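You operate a simulated robot arm through the tools that you are given. There is no shell and no other tool.

You run a simulated two-armed robot. Do the job below in one go: nothing can be reset, and whatever is moved stays where it is left.

Task
Run both green-banded nuts down; where one sticks, take it off and hang the red bracket on that bolt.
Fine: the nut you take off goes in the grey tray; the other stays on by its full height; leave the bolts on the long plate.

It is judged by the outcome, as a careful person would: the job done as asked, and still so three seconds after it is handed in. It fails if anything else is knocked over, pushed out of place, dropped, spilled or broken.

Robot
Two 7-joint arms with fingered hands on one trunk that stands fixed in place. Base frame: the origin is at the foot of the trunk, x ahead of it, y to its left, z up; the work surface is at about z = 800. Readings come in mm, rad, newtons and seconds.
The left shoulder is at [72, 157, 1109], the right one opposite. With the tool pointing down near the work surface each hand reaches from about 440 to 860 mm from the base axis, measured 20 degrees to its own side. Payload 4 kg a hand.
The tool frame of a hand sits at the grasp point between the pads (the TCP): z along the fingers, y along the line on which they close. The tips reach 30 mm beyond it. Largest opening 104 mm; the body of the gripper starts 35 mm behind the TCP. The gripper is a hand of 3 fingers: y runs from the thumb to the fingers, the wrist lies at [-15, -104, -178] in the tool frame.
Orientation is told as [roll, pitch, yaw] about the base's x, y, z axes, in that order, counted from this pose: with the fingers straight down and the wrist toward the robot, the tool's x, y and z point along [0, 1, 0], [1, 0, 0] and [0, 0, -1] of the base frame.

Tools
- The arms move only by the tool nudge_tool. It takes "left_plan", "right_plan" or both (then of equal length, played together; a hand with none holds still); each is a list of rows, each a list of 6 numbers: the shift along the tool's x, y, z in units of 50 mm (1.0 is 50 mm), then the turn, a rotation vector about the tool's x, y, z in units of 6 degrees (1.0 is 6 degrees). In form: [[x, y, z, ax, ay, az], ...]. A call has 1 to 20 rows; each row shifts and turns the commanded pose from where the row before left it, along the tool's axes as they then stand. A call with a number of a shift or a turn outside -1 to 1 is refused whole. Each row takes 0.2 s and may step no farther than 50 mm and 0.15 rad from the row before; otherwise, the whole call is refused. A pose out of reach is approached as far as the arm can. The call stops where the force on the tool passes 50 N (or 10 N more than at its start, if that is more) or the arm is blocked; 0.2 s more then pass. In this call time passes only in rows, and 0.2 s behind the last. It gives the time, the measured TCP pose, the force on the tool (base axes), the opening and the grip force at its end, in the units of the frame above (readings bear some noise), with the torque about the TCP (base axes, N m) and any sound that the robot's microphone picked up.
- Cameras (640 x 400 px; columns grow to the right, rows downward): "scene" is now at [124.6, 44.3, 1327.8]; the picture's right is [0.47, -0.88, 0.00], its down [-0.59, -0.32, -0.74] and it looks along [0.66, 0.35, -0.67] (base axes); focal length 214 px, centre (320, 200). "left" rides on the left gripper at [-64, -94, -117] in its tool frame; the picture's right is [-0.72, -0.33, 0.61], its down [0.64, -0.65, 0.40] and it looks along [0.27, 0.68, 0.68] (tool axes); focal length 238 px, centre (320, 200). "right" rides on the right gripper at [64, -94, -117] in its tool frame; the picture's right is [-0.72, 0.33, -0.61], its down [-0.64, -0.65, 0.41] and it looks along [-0.27, 0.68, 0.68] (tool axes); focal length 238 px, centre (320, 200). There is no depth. A picture from a camera that has moved, and an enlarged one, comes with that camera's place and axes in the base frame and with its lens.
- snapshot(camera): a new picture of that camera. No time passes.
- lift_body(by): slides the trunk up (or, below 0, down) by that many mm; the arms and the scene camera ride with it, the base frame stays. It gives what a move gives, with no picture.
- move_fingers(index, middle, thumb_bend, thumb_turn, hand): sets how far each is bent, from 0 (flat) to 100 (curled in); at 30 the hand is open as for a grip, at 70 the pads meet at the TCP. One left out holds its place. A second passes; each finger stops where it meets its share of the squeeze, and holds until it gets a number again. It is the only way to open and close the hand. It gives what a move gives, with no picture; readings hold the bend of each and the force on the fingers (four entries, about 0 where the hand has none), thumb and palm. thumb_turn goes from beside the hand (0) to across from the fingers (100), as for a grip.
- head_to(pan, tilt): turns the head with the scene camera to pan (to the left, within 1.501 rad either way) and tilt (down, from -0.506 to 1.204), counted from straight ahead of the robot. It gives what a move gives.
- inspect(camera, box): a new picture of the part [left, top, right, bottom] of that camera's present view, enlarged. No time passes.
- hand_in(): hands the job in; it is judged then, once.

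Nothing tells you positions but the pictures and the camera data. Unless the task says otherwise, let go and move clear before handing in.

The tools are called by a JSON object that holds its "op" and its "data". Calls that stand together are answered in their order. nudge_tool: Moves the arms, as the interface text tells. Its arguments: {"type":"object","properties":{"left_plan":{"type":"array","items":{"type":"array","items":{"type":"number"}}},"right_plan":{"type":"array","items":{"type":"array","items":{"type":"number"}}}},"required":[]} The other tools are called the same way: lift_body (by) slides the trunk up or down; move_fingers (index, middle, thumb_bend, thumb_turn, hand) moves the fingers one by one; head_to (pan, tilt) turns the head that bears the scene camera; snapshot (camera) takes a picture; inspect (camera, box) takes an enlarged picture of a part of a camera's view; hand_in () hands the job in.

At the start:

```text
t: 0.0
left_ee_pos: [401.1, 462.3, 1159.1]
left_orientation: [-0.001, 0.002, 0.0]
left_contact_force: [0.2, -0.4, -0.2]
left_moment: [-0.01, 0.0, -0.02]
left_width: 103.6
left_gripper_force: 0.1
left_shape: jaw
left_bend: [30.0, 30.0, 30.0, 98.0]
left_finger forces: [0.0, 0.1, 0.1, 0.0, 0.0, 0.1]
right_ee_pos: [583.8, 58.0, 1168.6]
right_orientation: [-0.003, 0.001, -0.001]
right_contact_force: [-0.2, 0.3, 0.4]
right_moment: [-0.02, -0.01, 0.02]
right_width: 103.5
right_gripper_force: 0.1
right_shape: jaw
right_bend: [30.0, 30.0, 30.0, 98.0]
right_finger forces: [0.0, 0.1, 0.0, 0.1, 0.0, 0.1]
trunk travel left (down, up): [-525.0, 415.0]
head pan, tilt: [0.494, 0.728]
```

scene: 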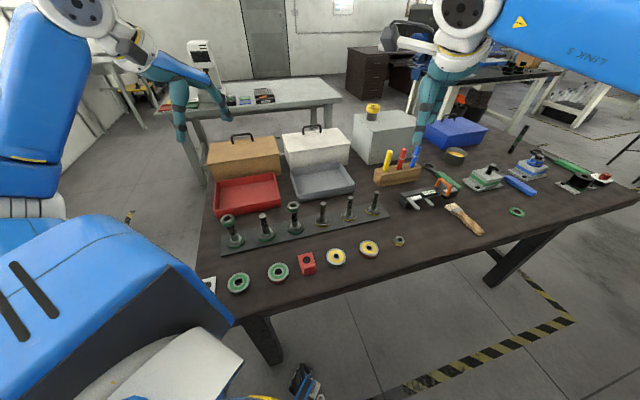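
right: 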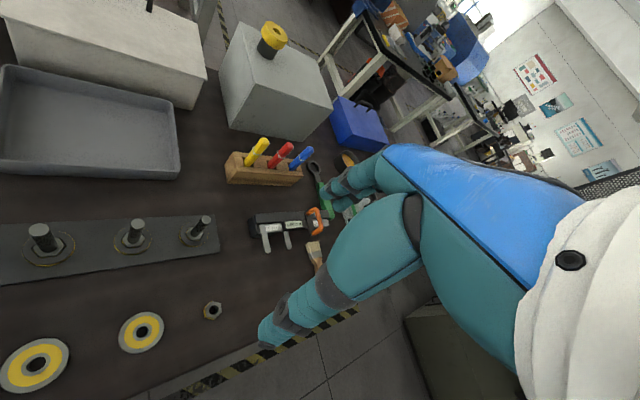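
left: 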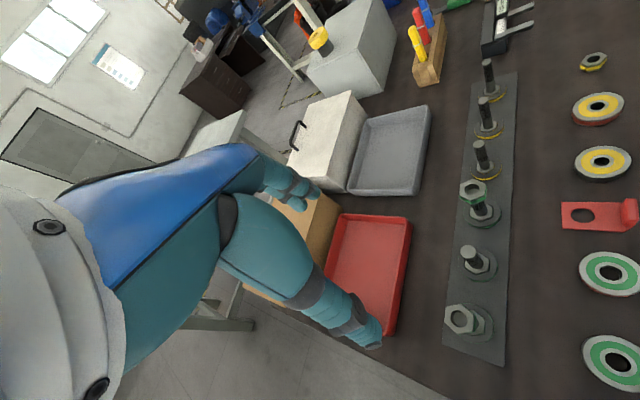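

I see a long plate with six bolts, several washers and nuts, a red bracket, and red and grey trays. I'll look closer to find the green-banded nuts before moving anything.

{"op": "inspect", "data": {"camera": "scene", "box": [200, 180, 420, 318]}}

{"op": "inspect", "data": {"camera": "left", "box": [420, 40, 640, 400]}}

{"op": "inspect", "data": {"camera": "scene", "box": [210, 190, 320, 260]}}

```text
2.90 times, centred on (310, 249) of scene
camera zoom: at [124.6, 44.3, 1327.8], right [0.47, -0.88, 0.0], down [-0.59, -0.32, -0.74], along [0.66, 0.35, -0.67], focal length 622 px, centre (349, 58)
```

zoom: 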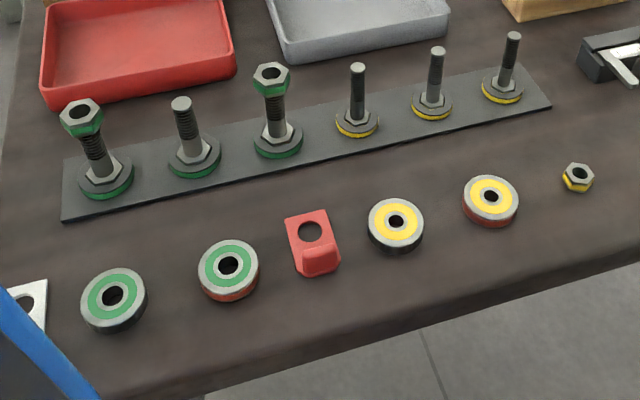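

```text
1.11 times, centred on (530, 220) of left
camera zoom: at [307.3, 399.1, 1276.1], right [-0.33, -0.72, -0.61], down [-0.65, 0.64, -0.4], along [0.68, 0.27, -0.68], focal length 265 px, centre (87, 178)
```

zoom: 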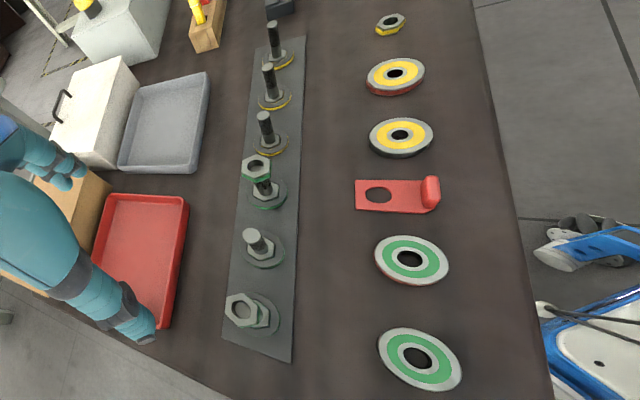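

```text
5.71 times, centred on (265, 225) of scene
camera zoom: at [124.6, 44.3, 1327.8], right [0.47, -0.88, 0.0], down [-0.59, -0.32, -0.74], along [0.66, 0.35, -0.67], focal length 1226 px, centre (634, 57)
```

zoom: 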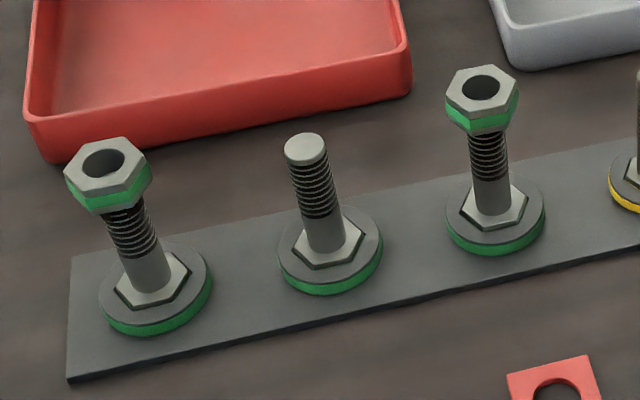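

Green-banded nuts sit on the tips of bolts 1 and 3 (counting from the left), roughly at (350, 437, 910) and (476, 315, 905). I'll zoom on the wrist cameras to refine the positions.

{"op": "inspect", "data": {"camera": "left", "box": [430, 160, 550, 380]}}

{"op": "inspect", "data": {"camera": "left", "box": [430, 290, 530, 352]}}

{"op": "inspect", "data": {"camera": "left", "box": [430, 170, 530, 232]}}

{"op": "inspect", "data": {"camera": "scene", "box": [280, 220, 350, 290]}}

```text
1.82 times, centred on (490, 270) of left
camera zoom: at [307.3, 399.1, 1276.1], right [-0.33, -0.72, -0.61], down [-0.65, 0.64, -0.4], along [0.68, 0.27, -0.68], focal length 433 px, centre (11, 73)
```

zoom: 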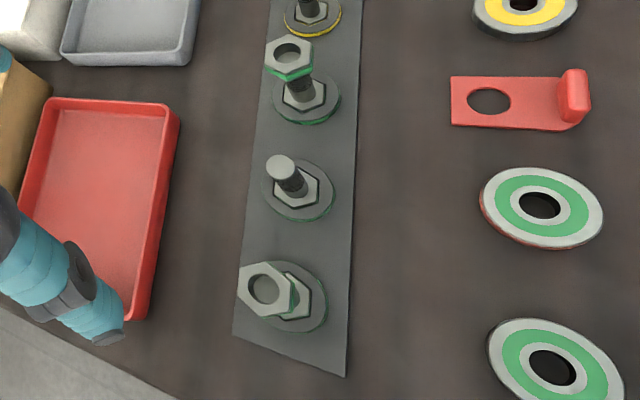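

```text
6.40 times, centred on (480, 321) of left
camera zoom: at [307.3, 399.1, 1276.1], right [-0.33, -0.72, -0.61], down [-0.65, 0.64, -0.4], along [0.68, 0.27, -0.68], focal length 1525 px, centre (-704, -574)
```

zoom: 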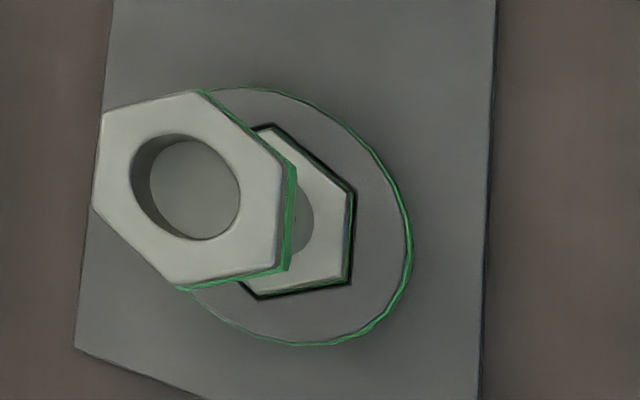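

```text
6.40 times, centred on (480, 201) of left
camera zoom: at [307.3, 399.1, 1276.1], right [-0.33, -0.72, -0.61], down [-0.65, 0.64, -0.4], along [0.68, 0.27, -0.68], focal length 1525 px, centre (-704, 194)
```

zoom: 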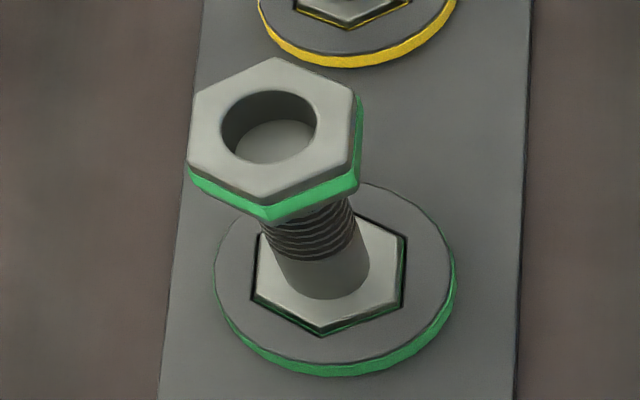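

```text
5.71 times, centred on (315, 255) of scene
camera zoom: at [124.6, 44.3, 1327.8], right [0.47, -0.88, 0.0], down [-0.59, -0.32, -0.74], along [0.66, 0.35, -0.67], focal length 1226 px, centre (349, -114)
```

zoom: 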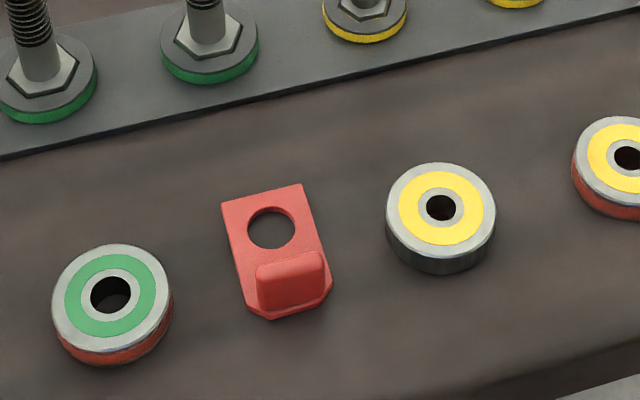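

Bolt 1 looks to be at about (352, 442) and bolt 3 at about (479, 322), with nut tops near z = 915 and bolt tips near z = 900. I'll bring the left hand above nut 1, yawed to match its flats (about +46°), and look from there.

{"op": "nudge_tool", "data": {"left_plan": [[-0.1, -0.245, 0.6, 0, 0, 0], [-0.1, -0.245, 0.6, 0, 0, 0], [-0.1, -0.245, 0.6, 0, 0, 0], [-0.1, -0.245, 0.6, 0, 0, 0], [0, 0, 0, 0, 0, -0.97], [0, 0, 0, 0, 0, -0.97], [0, 0, 0, 0, 0, -0.97], [0, 0, 0, 0, 0, -0.97], [0, 0, 0, 0, 0, -0.97], [0, 0, 0, 0, 0, -0.97], [0, 0, 0, 0, 0, -0.97], [0, 0, 0, 0, 0, -0.97]]}}

{"op": "snapshot", "data": {"camera": "left"}}

{"op": "snapshot", "data": {"camera": "scene"}}

```text
t: 2.6
left_ee_pos: [351.1, 440.7, 1040.2]
left_orientation: [0.0, 0.0, 0.815]
left_contact_force: [-0.3, -0.1, -0.3]
left_moment: [0.01, -0.02, 0.05]
left_width: 103.8
left_gripper_force: 0.1
left_shape: jaw
left_bend: [30.0, 30.0, 30.0, 98.0]
left_finger forces: [0.0, 0.0, 0.0, 0.0, 0.1, 0.1]
right_ee_pos: [582.5, 57.0, 1168.9]
right_orientation: [-0.001, 0.001, -0.001]
right_contact_force: [0.1, -0.5, -0.3]
right_moment: [-0.01, -0.01, 0.01]
right_width: 103.8
right_gripper_force: 0.1
right_shape: jaw
right_bend: [30.0, 30.0, 30.0, 98.0]
right_finger forces: [0.1, 0.1, 0.0, 0.1, 0.1, 0.0]
trunk travel left (down, up): [-525.0, 415.0]
head pan, tilt: [0.494, 0.728]
```

```text
taken
camera left: at [333.0, 328.7, 1156.8], right [0.3, -0.73, -0.61], down [-0.91, -0.04, -0.4], along [0.27, 0.68, -0.68], focal length 238 px, centre (320, 200)
```

left: 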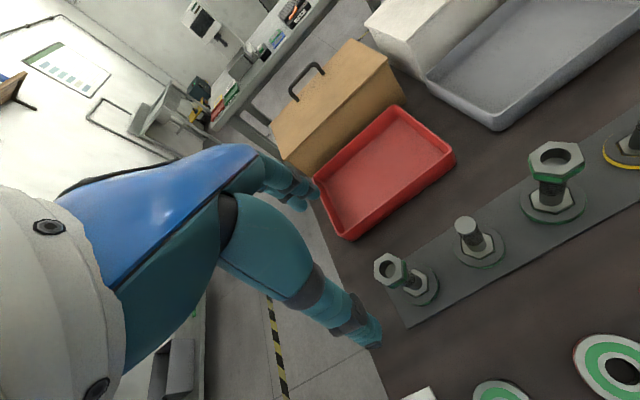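

```text
taken
camera scene: at [124.1, 43.6, 1327.8], right [0.47, -0.88, 0.0], down [-0.59, -0.32, -0.75], along [0.66, 0.35, -0.67], focal length 214 px, centre (320, 200)
```

scene: 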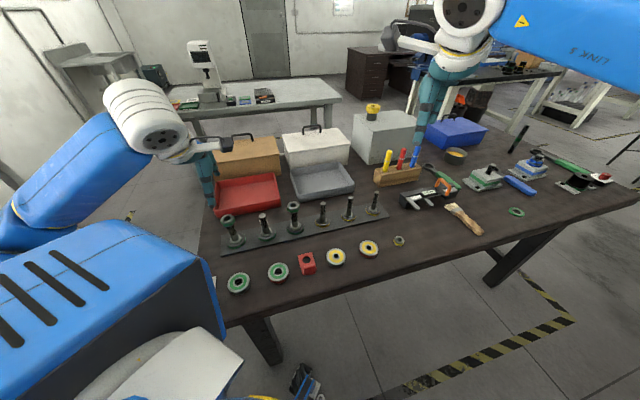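

The hand is above nut 1 as expected. I'll zoom in to fix the nut centre and its flats.

{"op": "inspect", "data": {"camera": "left", "box": [350, 230, 450, 330]}}

{"op": "inspect", "data": {"camera": "left", "box": [510, 130, 610, 230]}}

{"op": "inspect", "data": {"camera": "scene", "box": [190, 160, 270, 260]}}

```text
4.00 times, centred on (400, 280) of left
camera zoom: at [333.0, 328.7, 1156.8], right [0.3, -0.73, -0.61], down [-0.91, -0.04, -0.4], along [0.27, 0.68, -0.68], focal length 953 px, centre (0, -120)
```

zoom: 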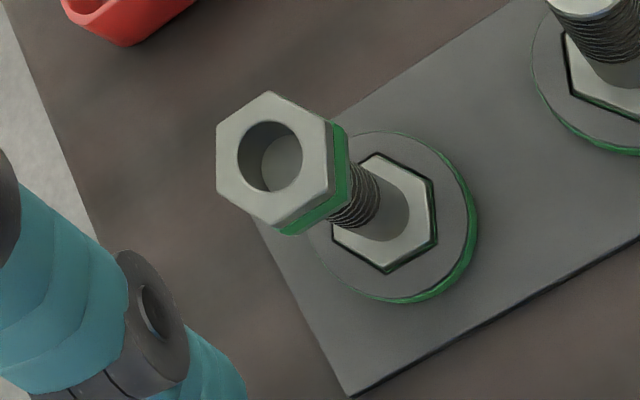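

```text
4.00 times, centred on (560, 180) of left
camera zoom: at [333.0, 328.7, 1156.8], right [0.3, -0.73, -0.61], down [-0.91, -0.04, -0.4], along [0.27, 0.68, -0.68], focal length 953 px, centre (-640, 280)
```

zoom: 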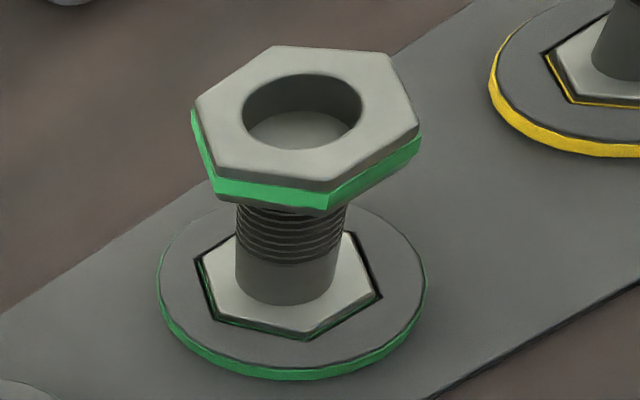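

```text
4.00 times, centred on (230, 210) of scene
camera zoom: at [124.1, 43.6, 1327.8], right [0.47, -0.88, 0.0], down [-0.59, -0.32, -0.75], along [0.66, 0.35, -0.67], focal length 858 px, centre (680, 160)
```

zoom: 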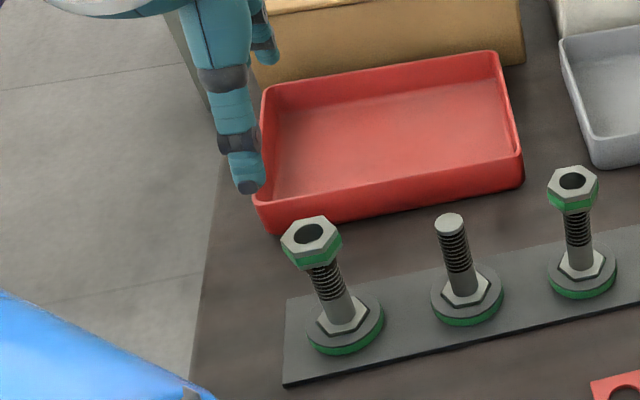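

Nut 1 is at about (355, 444) with its flats facing 45°/105°/−15°. I'll centre over it and test how far the wrist can swing while still in the air.

{"op": "nudge_tool", "data": {"left_plan": [[-0.013, 0.1, 0, 0, 0, 0], [0, 0, 0, 0, 0, -0.972], [0, 0, 0, 0, 0, -0.972], [0, 0, 0, 0, 0, -0.972], [0, 0, 0, 0, 0, -0.972], [0, 0, 0, 0, 0, -0.972], [0, 0, 0, 0, 0, -0.972], [0, 0, 0, 0, 0, -0.972], [0, 0, 0, 0, 0, -0.972], [0, 0, 0, 0, 0, -0.972], [0, 0, 0, 0, 0, -0.972]]}}

{"op": "nudge_tool", "data": {"left_plan": [[0, 0, 0, 0, 0, -1], [0, 0, 0, 0, 0, -1], [0, 0, 0, 0, 0, -1], [0, 0, 0, 0, 0, -1], [0, 0, 0, 0, 0, -1], [0, 0, 0, 0, 0, -1], [0, 0, 0, 0, 0, -1], [0, 0, 0, 0, 0, -1], [0, 0, 0, 0, 0, -1], [0, 0, 0, 0, 0, -1]]}}

```text
t: 5.0
left_ee_pos: [356.0, 445.4, 1040.2]
left_orientation: [0.001, 0.001, 1.809]
left_contact_force: [0.4, -0.3, -0.3]
left_moment: [0.01, -0.02, 0.0]
left_width: 103.5
left_gripper_force: 0.1
left_shape: jaw
left_bend: [30.0, 30.0, 30.0, 98.0]
left_finger forces: [0.1, 0.0, 0.1, 0.0, 0.0, 0.0]
right_ee_pos: [583.7, 55.8, 1169.2]
right_orientation: [-0.002, 0.0, 0.0]
right_contact_force: [-0.6, 0.8, -0.7]
right_moment: [-0.02, 0.04, 0.01]
right_width: 103.5
right_gripper_force: 0.0
right_shape: jaw
right_bend: [30.0, 30.0, 30.0, 98.0]
right_finger forces: [0.0, 0.1, 0.0, 0.0, 0.0, 0.0]
trunk travel left (down, up): [-525.0, 415.0]
head pan, tilt: [0.494, 0.728]
```

```text
t: 7.2
left_ee_pos: [355.6, 443.0, 1041.9]
left_orientation: [-0.001, 0.0, 2.881]
left_contact_force: [0.2, 0.2, 0.7]
left_moment: [-0.02, -0.01, -0.02]
left_width: 103.5
left_gripper_force: 0.0
left_shape: jaw
left_bend: [30.0, 30.0, 30.0, 98.0]
left_finger forces: [0.0, 0.0, 0.0, 0.0, 0.0, 0.1]
right_ee_pos: [582.1, 56.3, 1170.4]
right_orientation: [0.002, -0.001, 0.0]
right_contact_force: [-0.6, -0.4, 0.1]
right_moment: [0.0, 0.0, 0.01]
right_width: 103.5
right_gripper_force: 0.1
right_shape: jaw
right_bend: [30.0, 30.0, 30.0, 98.0]
right_finger forces: [0.0, 0.0, 0.1, 0.1, 0.0, 0.1]
trunk travel left (down, up): [-525.0, 415.0]
head pan, tilt: [0.494, 0.728]
```

Yaw 165° is reachable. I'll check the other end of the swing.

{"op": "nudge_tool", "data": {"left_plan": [[0, 0, 0, 0, 0, 1], [0, 0, 0, 0, 0, 1], [0, 0, 0, 0, 0, 1], [0, 0, 0, 0, 0, 1], [0, 0, 0, 0, 0, 1], [0, 0, 0, 0, 0, 1], [0, 0, 0, 0, 0, 1], [0, 0, 0, 0, 0, 1], [0, 0, 0, 0, 0, 1], [0, 0, 0, 0, 0, 1], [0, 0, 0, 0, 0, 1], [0, 0, 0, 0, 0, 1], [0, 0, 0, 0, 0, 1], [0, 0, 0, 0, 0, 1], [0, 0, 0, 0, 0, 1], [0, 0, 0, 0, 0, 1], [0, 0, 0, 0, 0, 1], [0, 0, 0, 0, 0, 1], [0, 0, 0, 0, 0, 1], [0, 0, 0, 0, 0, 1]]}}

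{"op": "nudge_tool", "data": {"left_plan": [[0, 0, 0, 0, 0, 1], [0, 0, 0, 0, 0, 1], [0, 0, 0, 0, 0, 1], [0, 0, 0, 0, 0, 1], [0, 0, 0, 0, 0, 1], [0, 0, 0, 0, 0, 1], [0, 0, 0, 0, 0, 1], [0, 0, 0, 0, 0, 1], [0, 0, 0, 0, 0, 1], [0, 0, 0, 0, 0, 1], [0, 0, 0, 0, 0, 1], [0, 0, 0, 0, 0, 1], [0, 0, 0, 0, 0, 1], [0, 0, 0, 0, 0, 1], [0, 0, 0, 0, 0, 1], [0, 0, 0, 0, 0, 1], [0, 0, 0, 0, 0, 1], [0, 0, 0, 0, 0, 1], [0, 0, 0, 0, 0, 1], [0, 0, 0, 0, 0, 1]]}}

{"op": "snapshot", "data": {"camera": "left"}}

{"op": "snapshot", "data": {"camera": "scene"}}

```text
t: 11.4
left_ee_pos: [354.8, 444.9, 1040.9]
left_orientation: [0.0, 0.001, 0.781]
left_contact_force: [0.5, -0.2, -0.1]
left_moment: [-0.02, 0.01, 0.0]
left_width: 103.7
left_gripper_force: 0.1
left_shape: jaw
left_bend: [30.0, 30.0, 30.0, 98.0]
left_finger forces: [0.0, 0.0, 0.1, 0.0, 0.0, 0.0]
right_ee_pos: [583.1, 56.7, 1170.4]
right_orientation: [0.001, 0.0, 0.0]
right_contact_force: [0.7, 0.6, -0.3]
right_moment: [0.01, 0.01, 0.02]
right_width: 103.6
right_gripper_force: 0.0
right_shape: jaw
right_bend: [30.0, 30.0, 30.0, 98.0]
right_finger forces: [0.0, 0.0, 0.0, 0.1, 0.1, 0.2]
trunk travel left (down, up): [-525.0, 415.0]
head pan, tilt: [0.494, 0.728]
```

```text
t: 15.6
left_ee_pos: [355.8, 444.4, 1040.2]
left_orientation: [0.001, 0.001, -1.311]
left_contact_force: [1.0, -0.2, 0.4]
left_moment: [0.0, 0.0, 0.0]
left_width: 104.0
left_gripper_force: 0.0
left_shape: jaw
left_bend: [30.0, 30.0, 30.0, 98.0]
left_finger forces: [0.0, 0.1, 0.1, 0.0, 0.0, 0.1]
right_ee_pos: [582.2, 58.0, 1169.7]
right_orientation: [0.0, 0.0, 0.001]
right_contact_force: [-0.3, -0.2, -0.4]
right_moment: [-0.02, 0.0, 0.01]
right_width: 103.9
right_gripper_force: 0.0
right_shape: jaw
right_bend: [30.0, 30.0, 30.0, 98.0]
right_finger forces: [0.0, 0.0, 0.0, 0.0, 0.0, 0.1]
trunk travel left (down, up): [-525.0, 415.0]
head pan, tilt: [0.494, 0.728]
```

```text
taken
camera left: at [270.3, 519.9, 1156.6], right [-0.78, 0.13, -0.61], down [0.45, 0.79, -0.4], along [0.43, -0.59, -0.68], focal length 238 px, centre (320, 200)
```

left: 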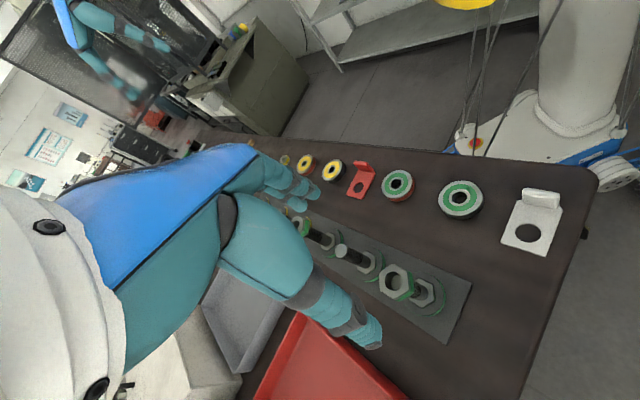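

```text
taken
camera scene: at [125.0, 44.4, 1327.7], right [0.47, -0.88, 0.0], down [-0.59, -0.32, -0.74], along [0.66, 0.35, -0.67], focal length 214 px, centre (320, 200)
```

scene: 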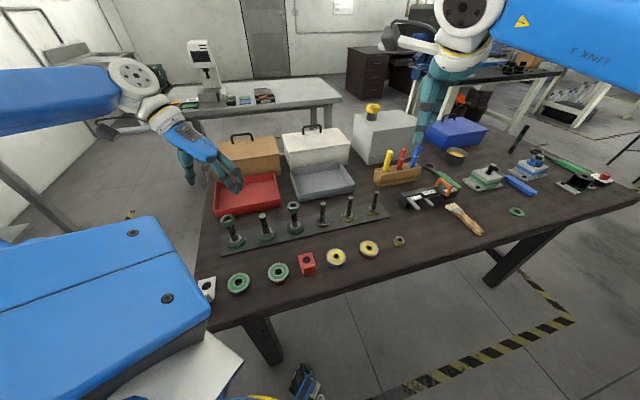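

The swing from 165° to −75° is fully reachable, which gives 240° strokes. This second viewpoint also lets me triangulate nut 1 better.

{"op": "inspect", "data": {"camera": "left", "box": [340, 230, 480, 330]}}

```text
4.00 times, centred on (410, 280) of left
camera zoom: at [270.3, 519.9, 1156.6], right [-0.78, 0.13, -0.61], down [0.45, 0.79, -0.4], along [0.43, -0.59, -0.68], focal length 953 px, centre (-40, -120)
```

zoom: 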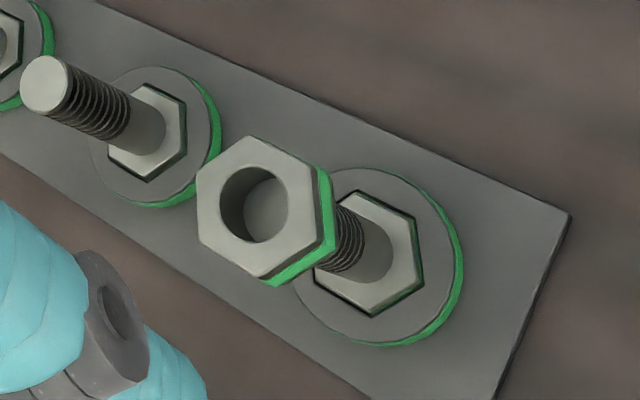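

Combining the views, bolt 1's axis is at about (357, 450), with the nut top near z = 903 and the bolt tip near z = 890. I'll centre over that axis and swing back to yaw 165° to begin a tightening stroke.

{"op": "nudge_tool", "data": {"left_plan": [[0.057, -0.097, 0, 0, 0, -1], [0, 0, 0, 0, 0, -1], [0, 0, 0, 0, 0, -1], [0, 0, 0, 0, 0, -1], [0, 0, 0, 0, 0, -1], [0, 0, 0, 0, 0, -1], [0, 0, 0, 0, 0, -1], [0, 0, 0, 0, 0, -1], [0, 0, 0, 0, 0, -1], [0, 0, 0, 0, 0, -1], [0, 0, 0, 0, 0, -1], [0, 0, 0, 0, 0, -1], [0, 0, 0, 0, 0, -1], [0, 0, 0, 0, 0, -1], [0, 0, 0, 0, 0, -1], [0, 0, 0, 0, 0, -1], [0, 0, 0, 0, 0, -1], [0, 0, 0, 0, 0, -1], [0, 0, 0, 0, 0, -1], [0, 0, 0, 0, 0, -1]]}}

{"op": "inspect", "data": {"camera": "left", "box": [320, 200, 480, 300]}}

{"op": "nudge_tool", "data": {"left_plan": [[0, 0, 0, 0, 0, -1], [0, 0, 0, 0, 0, -1], [0, 0, 0, 0, 0, -1], [0, 0, 0, 0, 0, -1], [0, 0, 0, 0, 0, -1], [0, 0, 0, 0, 0, -1], [0, 0, 0, 0, 0, -1], [0, 0, 0, 0, 0, -1], [0, 0, 0, 0, 0, -1], [0, 0, 0, 0, 0, -1], [0, 0, 0, 0, 0, -1], [0, 0, 0, 0, 0, -1], [0, 0, 0, 0, 0, -1], [0, 0, 0, 0, 0, -1], [0, 0, 0, 0, 0, -1], [0, 0, 0, 0, 0, -1], [0, 0, 0, 0, 0, -1], [0, 0, 0, 0, 0, -1], [0, 0, 0, 0, 0, -1], [0, 0, 0, 0, 0, -1]]}}

{"op": "inspect", "data": {"camera": "left", "box": [320, 200, 480, 300]}}

```text
t: 19.8
left_ee_pos: [356.8, 449.8, 1040.6]
left_orientation: [0.0, 0.0, 0.786]
left_contact_force: [0.3, -1.0, 0.0]
left_moment: [-0.04, 0.0, 0.0]
left_width: 103.9
left_gripper_force: 0.1
left_shape: jaw
left_bend: [30.0, 30.0, 30.0, 98.0]
left_finger forces: [0.1, 0.0, 0.0, 0.1, 0.1, 0.0]
right_ee_pos: [582.0, 56.9, 1169.6]
right_orientation: [-0.001, -0.002, 0.001]
right_contact_force: [-0.6, 0.0, -0.1]
right_moment: [-0.01, -0.03, -0.01]
right_width: 103.6
right_gripper_force: 0.1
right_shape: jaw
right_bend: [30.0, 30.0, 30.0, 98.0]
right_finger forces: [0.0, 0.1, 0.0, 0.1, 0.0, 0.1]
trunk travel left (down, up): [-525.0, 415.0]
head pan, tilt: [0.494, 0.728]
```

```text
4.00 times, centred on (400, 250) of left
camera zoom: at [335.7, 338.2, 1156.5], right [0.28, -0.74, -0.61], down [-0.91, -0.01, -0.4], along [0.29, 0.67, -0.68], focal length 953 px, centre (0, 0)
```

zoom: 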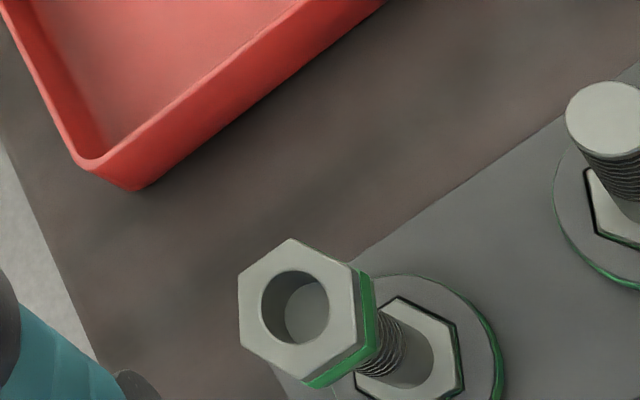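

```text
t: 24.0
left_ee_pos: [356.5, 451.7, 1039.7]
left_orientation: [0.0, 0.0, 2.88]
left_contact_force: [1.2, 0.3, 0.2]
left_moment: [0.02, -0.01, -0.01]
left_width: 103.7
left_gripper_force: 0.1
left_shape: jaw
left_bend: [30.0, 30.0, 30.0, 98.0]
left_finger forces: [0.0, 0.0, 0.0, 0.1, 0.1, 0.0]
right_ee_pos: [582.2, 57.3, 1170.3]
right_orientation: [0.001, 0.0, 0.0]
right_contact_force: [0.2, 0.3, -0.2]
right_moment: [0.0, 0.0, -0.01]
right_width: 103.8
right_gripper_force: 0.0
right_shape: jaw
right_bend: [30.0, 30.0, 30.0, 98.0]
right_finger forces: [0.1, 0.1, 0.0, 0.0, 0.0, 0.0]
trunk travel left (down, up): [-525.0, 415.0]
head pan, tilt: [0.494, 0.728]
```

```text
4.00 times, centred on (400, 250) of left
camera zoom: at [464.3, 488.1, 1157.1], right [0.5, 0.61, -0.61], down [0.46, -0.79, -0.4], along [-0.73, -0.08, -0.68], focal length 953 px, centre (0, 0)
```

zoom: 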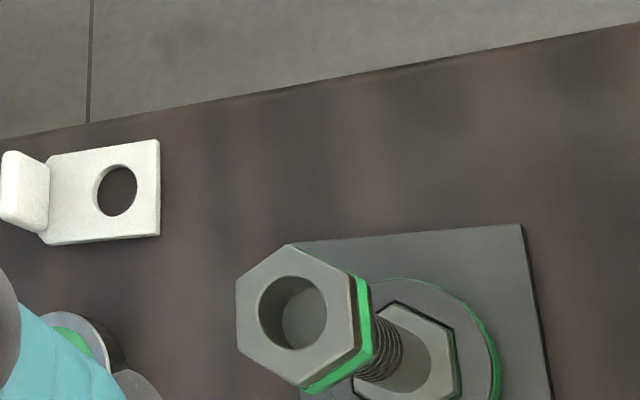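

The nut sits at the same pixel in both views, so the hand is centred on the bolt axis. I'll descend so the pads sit at nut height with the fingers open.

{"op": "nudge_tool", "data": {"left_plan": [[0, 0, 0.5, 0, 0, 0], [0, 0, 0.5, 0, 0, 0], [0, 0, 0.5, 0, 0, 0], [0, 0, 0.5, 0, 0, 0], [0, 0, 0.5, 0, 0, 0], [0, 0, 0.36, 0, 0, 0]]}}

{"op": "snapshot", "data": {"camera": "left"}}

{"op": "inspect", "data": {"camera": "scene", "box": [180, 160, 300, 260]}}

```text
t: 25.4
left_ee_pos: [357.3, 463.7, 900.9]
left_orientation: [0.006, 0.002, 2.876]
left_contact_force: [0.2, 0.7, 0.2]
left_moment: [-0.03, -0.02, -0.03]
left_width: 103.7
left_gripper_force: 0.1
left_shape: jaw
left_bend: [30.0, 30.0, 30.0, 98.0]
left_finger forces: [0.0, 0.0, 0.1, 0.0, 0.0, 0.0]
left hand out of reach, approached as far as the arm can: row 4, 5, 6
right_ee_pos: [581.8, 58.1, 1169.8]
right_orientation: [0.001, -0.002, 0.001]
right_contact_force: [0.3, -0.1, -0.2]
right_moment: [-0.01, 0.0, 0.02]
right_width: 103.8
right_gripper_force: 0.1
right_shape: jaw
right_bend: [30.0, 30.0, 30.0, 98.0]
right_finger forces: [0.0, 0.0, 0.0, 0.0, 0.0, 0.1]
trunk travel left (down, up): [-525.0, 415.0]
head pan, tilt: [0.494, 0.728]
```

```text
taken
camera left: at [464.9, 502.6, 1016.2], right [0.5, 0.6, -0.62], down [0.46, -0.79, -0.4], along [-0.73, -0.08, -0.68], focal length 238 px, centre (320, 200)
```

left: 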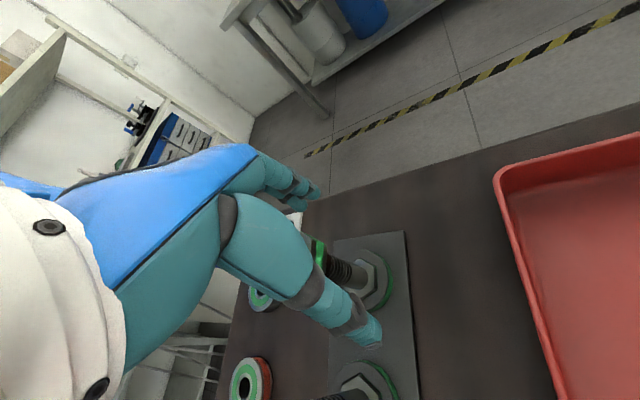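

```text
4.00 times, centred on (240, 210) of scene
camera zoom: at [125.4, 44.2, 1327.7], right [0.47, -0.88, 0.0], down [-0.59, -0.32, -0.74], along [0.66, 0.35, -0.67], focal length 858 px, centre (640, 160)
```

zoom: 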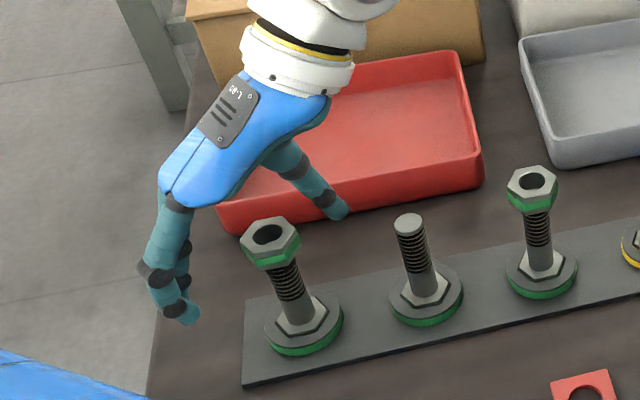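

Yaw 165° is out of reach at this lower height, though nothing was touched. I'll turn clockwise with the fingers open around the nut and see where it becomes reachable.

{"op": "nudge_tool", "data": {"left_plan": [[0, 0, 0, 0, 0, 1], [0, 0, 0, 0, 0, 1], [0, 0, 0, 0, 0, 1], [0, 0, 0, 0, 0, 1], [0, 0, 0, 0, 0, 1], [0, 0, 0, 0, 0, 1], [0, 0, 0, 0, 0, 1], [0, 0, 0, 0, 0, 1], [0, 0, 0, 0, 0, 1], [0, 0, 0, 0, 0, 1]]}}

{"op": "snapshot", "data": {"camera": "left"}}

```text
t: 27.6
left_ee_pos: [357.6, 464.6, 901.6]
left_orientation: [0.001, 0.0, 1.828]
left_contact_force: [0.3, -0.4, -0.6]
left_moment: [-0.01, 0.02, 0.01]
left_width: 103.8
left_gripper_force: 0.1
left_shape: jaw
left_bend: [30.0, 30.0, 30.0, 98.0]
left_finger forces: [0.0, 0.0, 0.1, 0.0, 0.1, 0.0]
right_ee_pos: [580.8, 57.9, 1170.7]
right_orientation: [0.0, 0.0, 0.002]
right_contact_force: [-0.4, -0.2, 0.7]
right_moment: [-0.01, -0.01, 0.04]
right_width: 104.0
right_gripper_force: 0.1
right_shape: jaw
right_bend: [30.0, 30.0, 30.0, 98.0]
right_finger forces: [0.0, 0.0, 0.0, 0.0, 0.0, 0.0]
trunk travel left (down, up): [-525.0, 415.0]
head pan, tilt: [0.494, 0.728]
```

```text
taken
camera left: at [443.0, 389.7, 1017.5], right [0.78, -0.13, -0.61], down [-0.45, -0.79, -0.4], along [-0.43, 0.59, -0.68], focal length 238 px, centre (320, 200)
```

left: 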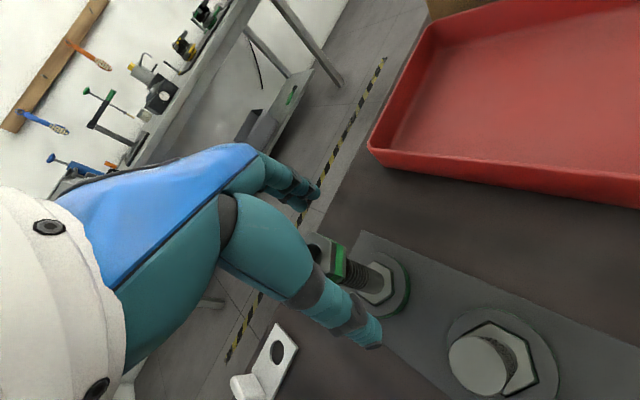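

The reachable pose was clipped, so the hand now sits about 15 mm off axis in y. I'll re-centre on the bolt at yaw 105°.

{"op": "nudge_tool", "data": {"left_plan": [[0.043, -0.14, 0.05, 0, 0, 0], [0.043, -0.14, 0.05, 0, 0, 0]]}}

{"op": "snapshot", "data": {"camera": "left"}}

```text
t: 28.2
left_ee_pos: [356.4, 449.6, 894.7]
left_orientation: [-0.001, -0.001, 1.831]
left_contact_force: [0.2, 1.1, 0.4]
left_moment: [0.0, 0.0, 0.01]
left_width: 103.7
left_gripper_force: 0.0
left_shape: jaw
left_bend: [30.0, 30.0, 30.0, 98.0]
left_finger forces: [0.0, 0.0, 0.1, 0.2, 0.0, 0.0]
right_ee_pos: [582.0, 56.8, 1170.9]
right_orientation: [0.0, 0.001, 0.0]
right_contact_force: [-0.1, -0.3, 0.4]
right_moment: [-0.03, -0.01, 0.0]
right_width: 103.7
right_gripper_force: 0.0
right_shape: jaw
right_bend: [30.0, 30.0, 30.0, 98.0]
right_finger forces: [0.0, 0.0, 0.1, 0.0, 0.0, 0.0]
trunk travel left (down, up): [-525.0, 415.0]
head pan, tilt: [0.494, 0.728]
```

```text
taken
camera left: at [442.9, 375.2, 1012.0], right [0.78, -0.13, -0.61], down [-0.45, -0.8, -0.4], along [-0.44, 0.59, -0.68], focal length 238 px, centre (320, 200)
```

left: 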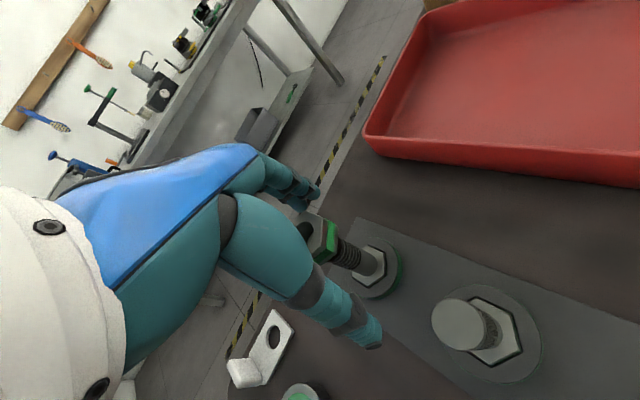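

The hand is now centred at yaw 105°. I'll close the fingers partway first and check alignment before gripping.

{"op": "move_fingers", "data": {"hand": "left", "index": 50, "middle": 50, "thumb_bend": 50}}

{"op": "inspect", "data": {"camera": "left", "box": [260, 160, 420, 360]}}

{"op": "inspect", "data": {"camera": "scene", "box": [180, 160, 280, 260]}}

```text
t: 29.2
left_ee_pos: [357.3, 449.5, 896.4]
left_orientation: [0.001, -0.002, 1.831]
left_contact_force: [-0.5, -0.9, -1.0]
left_moment: [-0.02, 0.0, 0.01]
left_width: 52.9
left_gripper_force: 0.1
left_shape: fingers
left_bend: [50.0, 50.0, 50.0, 98.0]
left_finger forces: [0.0, 0.0, 0.1, 0.0, 0.1, 0.0]
right_ee_pos: [581.5, 57.9, 1170.4]
right_orientation: [0.001, 0.001, 0.0]
right_contact_force: [0.0, -0.1, 0.3]
right_moment: [0.02, -0.01, 0.0]
right_width: 103.3
right_gripper_force: 0.1
right_shape: jaw
right_bend: [30.0, 30.0, 30.0, 98.0]
right_finger forces: [0.1, 0.1, 0.0, 0.0, 0.0, 0.1]
trunk travel left (down, up): [-525.0, 415.0]
head pan, tilt: [0.494, 0.728]
```

```text
2.00 times, centred on (340, 260) of left
camera zoom: at [443.0, 375.5, 1012.0], right [0.78, -0.13, -0.61], down [-0.45, -0.8, -0.4], along [-0.44, 0.59, -0.68], focal length 477 px, centre (280, 80)
```

zoom: 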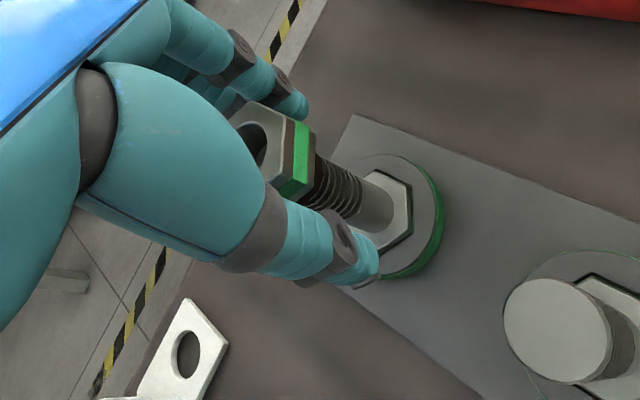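

```text
4.00 times, centred on (230, 210) of scene
camera zoom: at [124.8, 43.6, 1327.8], right [0.47, -0.88, 0.0], down [-0.59, -0.32, -0.74], along [0.66, 0.35, -0.67], focal length 858 px, centre (680, 160)
```

zoom: 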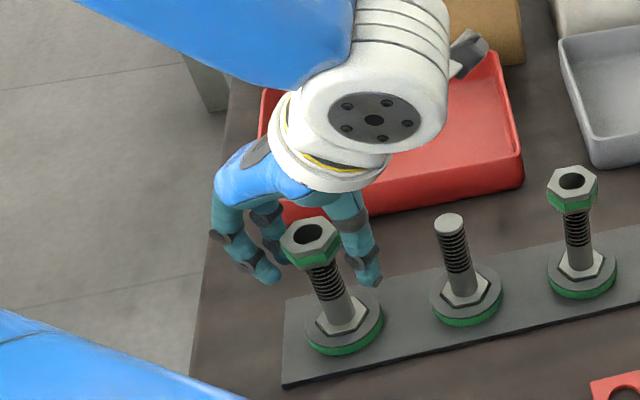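

The nut sits between the fingers and thumb. I'll close to grip it.

{"op": "move_fingers", "data": {"hand": "left", "index": 70, "middle": 70, "thumb_bend": 70}}

{"op": "inspect", "data": {"camera": "left", "box": [260, 160, 420, 360]}}

{"op": "inspect", "data": {"camera": "scene", "box": [180, 160, 280, 260]}}

```text
t: 30.2
left_ee_pos: [356.9, 449.3, 896.2]
left_orientation: [-0.001, 0.0, 1.831]
left_contact_force: [-0.2, -0.4, -1.5]
left_moment: [0.07, 0.05, -0.02]
left_width: 16.3
left_gripper_force: 7.3
left_shape: fingers
left_bend: [64.0, 68.0, 65.0, 97.0]
left_finger forces: [5.9, 1.8, 0.0, 0.0, 7.8, 0.1]
right_ee_pos: [582.2, 57.9, 1169.7]
right_orientation: [0.0, 0.002, 0.0]
right_contact_force: [-0.5, 0.0, 0.0]
right_moment: [0.01, 0.0, 0.0]
right_width: 104.0
right_gripper_force: 0.1
right_shape: jaw
right_bend: [30.0, 30.0, 30.0, 98.0]
right_finger forces: [0.0, 0.1, 0.0, 0.0, 0.0, 0.1]
trunk travel left (down, up): [-525.0, 415.0]
head pan, tilt: [0.494, 0.728]
```

```text
2.00 times, centred on (340, 260) of left
camera zoom: at [443.0, 375.6, 1011.9], right [0.78, -0.13, -0.61], down [-0.45, -0.8, -0.4], along [-0.44, 0.59, -0.68], focal length 477 px, centre (280, 80)
```

zoom: 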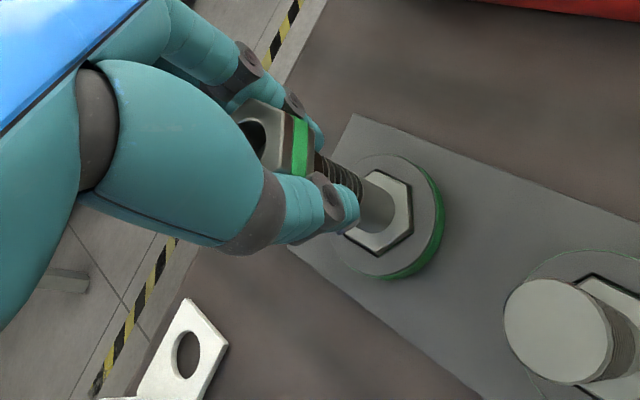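

```text
4.00 times, centred on (230, 210) of scene
camera zoom: at [124.9, 43.9, 1327.7], right [0.47, -0.88, 0.0], down [-0.59, -0.32, -0.74], along [0.66, 0.35, -0.67], focal length 858 px, centre (680, 160)
```

zoom: 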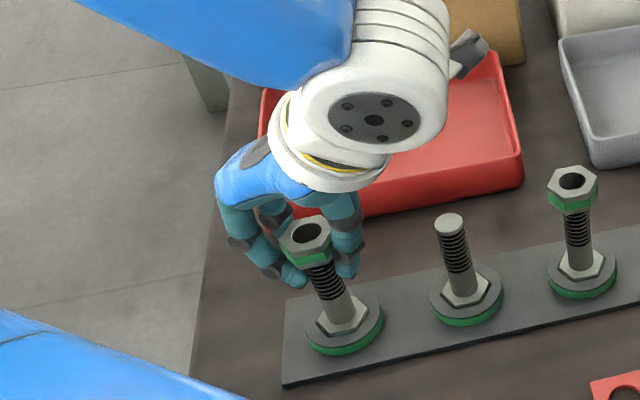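

The fingers closed to only 16 mm, so the tips have curled in on the bolt below the nut instead of the nut's flats. I'll open, raise the hand about 16 mm and grip again.

{"op": "move_fingers", "data": {"hand": "left", "index": 48, "middle": 48, "thumb_bend": 48}}

{"op": "nudge_tool", "data": {"left_plan": [[0, 0, -0.16, 0, 0, 0], [0, 0, -0.16, 0, 0, 0]]}}

{"op": "move_fingers", "data": {"hand": "left", "index": 70, "middle": 70, "thumb_bend": 70}}

{"op": "inspect", "data": {"camera": "left", "box": [260, 160, 420, 360]}}

{"op": "inspect", "data": {"camera": "scene", "box": [180, 160, 280, 260]}}

```text
t: 31.2
left_ee_pos: [357.0, 449.6, 896.4]
left_orientation: [0.0, 0.001, 1.831]
left_contact_force: [-0.7, -0.4, 0.5]
left_moment: [0.02, -0.01, -0.01]
left_width: 56.9
left_gripper_force: 0.0
left_shape: fingers
left_bend: [48.0, 48.0, 48.0, 97.0]
left_finger forces: [0.0, 0.0, 0.0, 0.0, 0.0, 0.0]
right_ee_pos: [581.6, 56.7, 1170.2]
right_orientation: [-0.002, 0.0, 0.0]
right_contact_force: [0.0, 0.2, 0.7]
right_moment: [0.03, 0.0, 0.0]
right_width: 103.4
right_gripper_force: 0.0
right_shape: jaw
right_bend: [30.0, 30.0, 30.0, 98.0]
right_finger forces: [0.0, 0.1, 0.0, 0.0, 0.0, 0.1]
trunk travel left (down, up): [-525.0, 415.0]
head pan, tilt: [0.494, 0.728]
```

```text
t: 31.8
left_ee_pos: [356.8, 448.7, 911.3]
left_orientation: [0.002, 0.001, 1.831]
left_contact_force: [-0.3, 1.5, 0.2]
left_moment: [-0.01, 0.01, -0.02]
left_width: 56.6
left_gripper_force: 0.0
left_shape: fingers
left_bend: [48.0, 48.0, 48.0, 97.0]
left_finger forces: [0.0, 0.0, 0.0, 0.1, 0.0, 0.0]
right_ee_pos: [582.4, 57.7, 1170.4]
right_orientation: [-0.002, 0.0, 0.0]
right_contact_force: [-0.1, 0.2, -0.1]
right_moment: [0.03, 0.04, -0.01]
right_width: 103.8
right_gripper_force: 0.0
right_shape: jaw
right_bend: [30.0, 30.0, 30.0, 98.0]
right_finger forces: [0.0, 0.0, 0.0, 0.1, 0.1, 0.0]
trunk travel left (down, up): [-525.0, 415.0]
head pan, tilt: [0.494, 0.728]
```

```text
t: 32.8
left_ee_pos: [357.1, 449.7, 911.3]
left_orientation: [0.0, 0.001, 1.832]
left_contact_force: [-0.6, -0.5, -0.6]
left_moment: [-0.02, 0.02, -0.01]
left_width: 25.5
left_gripper_force: 10.9
left_shape: fingers
left_bend: [62.0, 65.0, 60.0, 97.0]
left_finger forces: [6.5, 4.1, 0.1, 0.0, 10.8, 0.0]
right_ee_pos: [581.9, 57.9, 1169.6]
right_orientation: [-0.001, 0.0, 0.0]
right_contact_force: [-0.3, -0.1, 0.1]
right_moment: [0.0, 0.01, 0.03]
right_width: 103.8
right_gripper_force: 0.1
right_shape: jaw
right_bend: [30.0, 30.0, 30.0, 98.0]
right_finger forces: [0.0, 0.0, 0.0, 0.0, 0.0, 0.0]
trunk travel left (down, up): [-525.0, 415.0]
head pan, tilt: [0.494, 0.728]
```

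```text
2.00 times, centred on (340, 260) of left
camera zoom: at [443.5, 375.3, 1027.3], right [0.78, -0.13, -0.61], down [-0.45, -0.8, -0.4], along [-0.44, 0.59, -0.68], focal length 477 px, centre (280, 80)
```

zoom: 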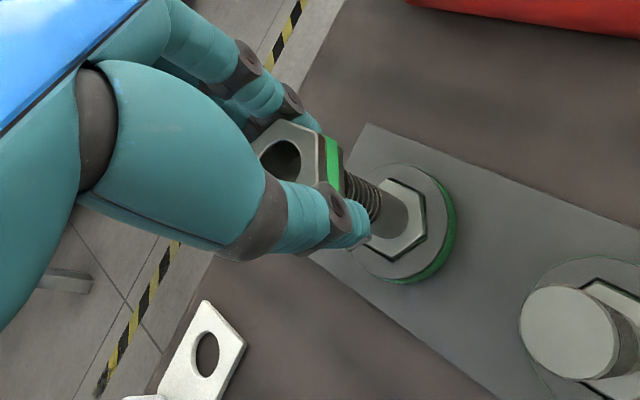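

```text
4.00 times, centred on (230, 210) of scene
camera zoom: at [124.9, 44.0, 1327.7], right [0.47, -0.88, 0.0], down [-0.59, -0.32, -0.74], along [0.66, 0.35, -0.67], focal length 858 px, centre (680, 160)
```

zoom: 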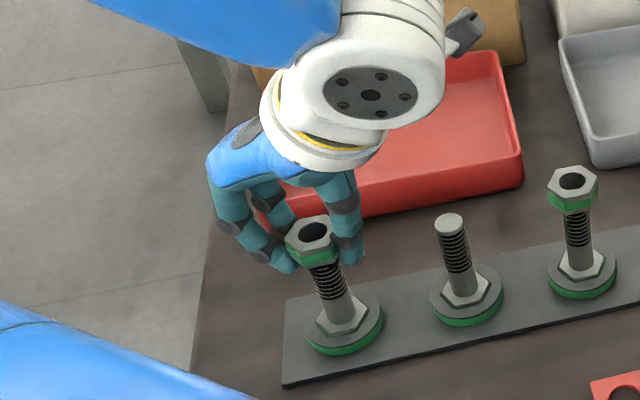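

The grip is now wider (about 25 mm) and seems to be on the nut itself. I'll make a short clockwise test turn of 30° to see whether the nut follows.

{"op": "nudge_tool", "data": {"left_plan": [[0, 0, 0, 0, 0, 1], [0, 0, 0, 0, 0, 1], [0, 0, 0, 0, 0, 1], [0, 0, 0, 0, 0, 1], [0, 0, 0, 0, 0, 1]]}}

{"op": "inspect", "data": {"camera": "left", "box": [260, 160, 420, 360]}}

{"op": "inspect", "data": {"camera": "scene", "box": [190, 185, 270, 245]}}

```text
t: 34.0
left_ee_pos: [356.4, 449.9, 910.7]
left_orientation: [0.0, -0.001, 1.306]
left_contact_force: [-0.2, 0.3, -5.3]
left_moment: [0.0, 0.04, 0.05]
left_width: 25.2
left_gripper_force: 11.5
left_shape: fingers
left_bend: [62.0, 66.0, 61.0, 96.0]
left_finger forces: [7.3, 4.6, 0.0, 0.0, 10.5, 0.0]
right_ee_pos: [581.3, 56.4, 1169.6]
right_orientation: [-0.001, -0.001, 0.0]
right_contact_force: [0.2, 0.3, -0.1]
right_moment: [-0.01, 0.02, -0.01]
right_width: 103.8
right_gripper_force: 0.1
right_shape: jaw
right_bend: [30.0, 30.0, 30.0, 98.0]
right_finger forces: [0.0, 0.0, 0.0, 0.1, 0.1, 0.0]
trunk travel left (down, up): [-525.0, 415.0]
head pan, tilt: [0.494, 0.728]
```

```text
2.00 times, centred on (340, 260) of left
camera zoom: at [393.9, 341.7, 1027.8], right [0.61, -0.5, -0.61], down [-0.79, -0.46, -0.4], along [-0.08, 0.73, -0.68], focal length 477 px, centre (280, 80)
```

zoom: 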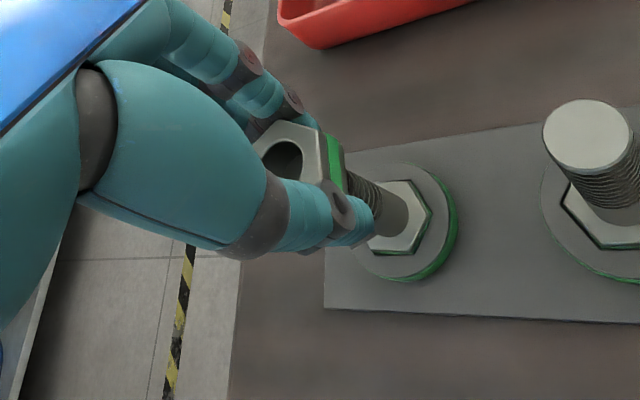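

```text
6.67 times, centred on (230, 215) of scene
camera zoom: at [124.8, 44.9, 1327.7], right [0.47, -0.88, 0.0], down [-0.59, -0.32, -0.74], along [0.66, 0.35, -0.67], focal length 1430 px, centre (920, 100)
```

zoom: 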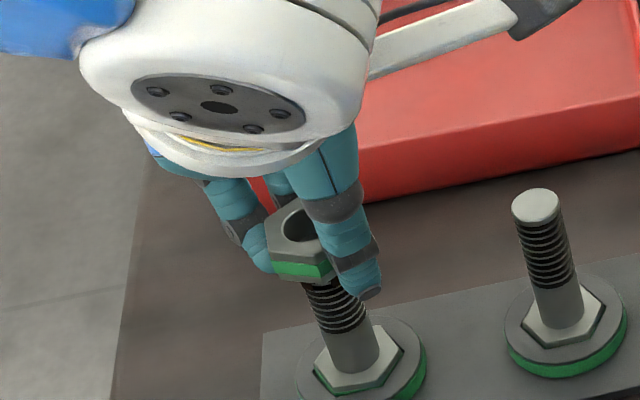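

The nut turns with the hand, and the −5 N pull shows it is threading down. I'll keep turning with a small downward feed.

{"op": "nudge_tool", "data": {"left_plan": [[0, 0, 0.0015, 0, 0, 1], [0, 0, 0.0015, 0, 0, 1], [0, 0, 0.0015, 0, 0, 1], [0, 0, 0.0015, 0, 0, 1], [0, 0, 0.0015, 0, 0, 1], [0, 0, 0.0015, 0, 0, 1], [0, 0, 0.0015, 0, 0, 1], [0, 0, 0.0015, 0, 0, 1], [0, 0, 0.0015, 0, 0, 1], [0, 0, 0.0015, 0, 0, 1]]}}

{"op": "inspect", "data": {"camera": "left", "box": [260, 160, 420, 360]}}

```text
t: 36.2
left_ee_pos: [356.9, 449.0, 910.0]
left_orientation: [-0.002, 0.0, 0.256]
left_contact_force: [-1.0, -0.7, -4.7]
left_moment: [-0.04, 0.06, 0.12]
left_width: 23.1
left_gripper_force: 10.7
left_shape: fingers
left_bend: [63.0, 67.0, 63.0, 95.0]
left_finger forces: [5.0, 5.5, 0.0, 0.1, 10.4, 0.1]
right_ee_pos: [581.9, 58.8, 1170.1]
right_orientation: [-0.002, 0.001, -0.001]
right_contact_force: [-0.1, -0.6, -0.8]
right_moment: [0.0, -0.02, 0.0]
right_width: 103.6
right_gripper_force: 0.0
right_shape: jaw
right_bend: [30.0, 30.0, 30.0, 98.0]
right_finger forces: [0.0, 0.1, 0.0, 0.0, 0.0, 0.0]
trunk travel left (down, up): [-525.0, 415.0]
head pan, tilt: [0.494, 0.728]
```

```text
2.00 times, centred on (340, 260) of left
camera zoom: at [282.5, 363.9, 1027.2], right [-0.13, -0.78, -0.61], down [-0.79, 0.45, -0.4], along [0.59, 0.43, -0.68], focal length 477 px, centre (280, 80)
```

zoom: 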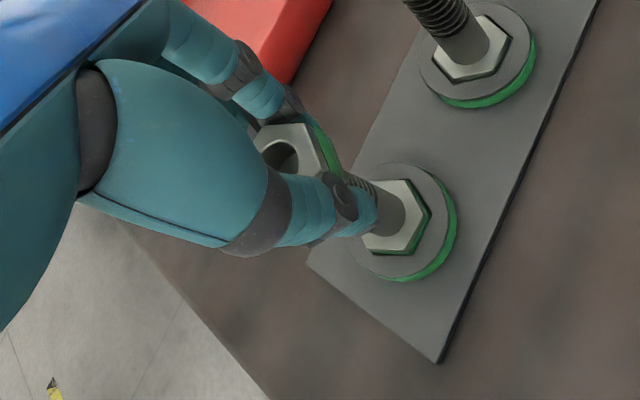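

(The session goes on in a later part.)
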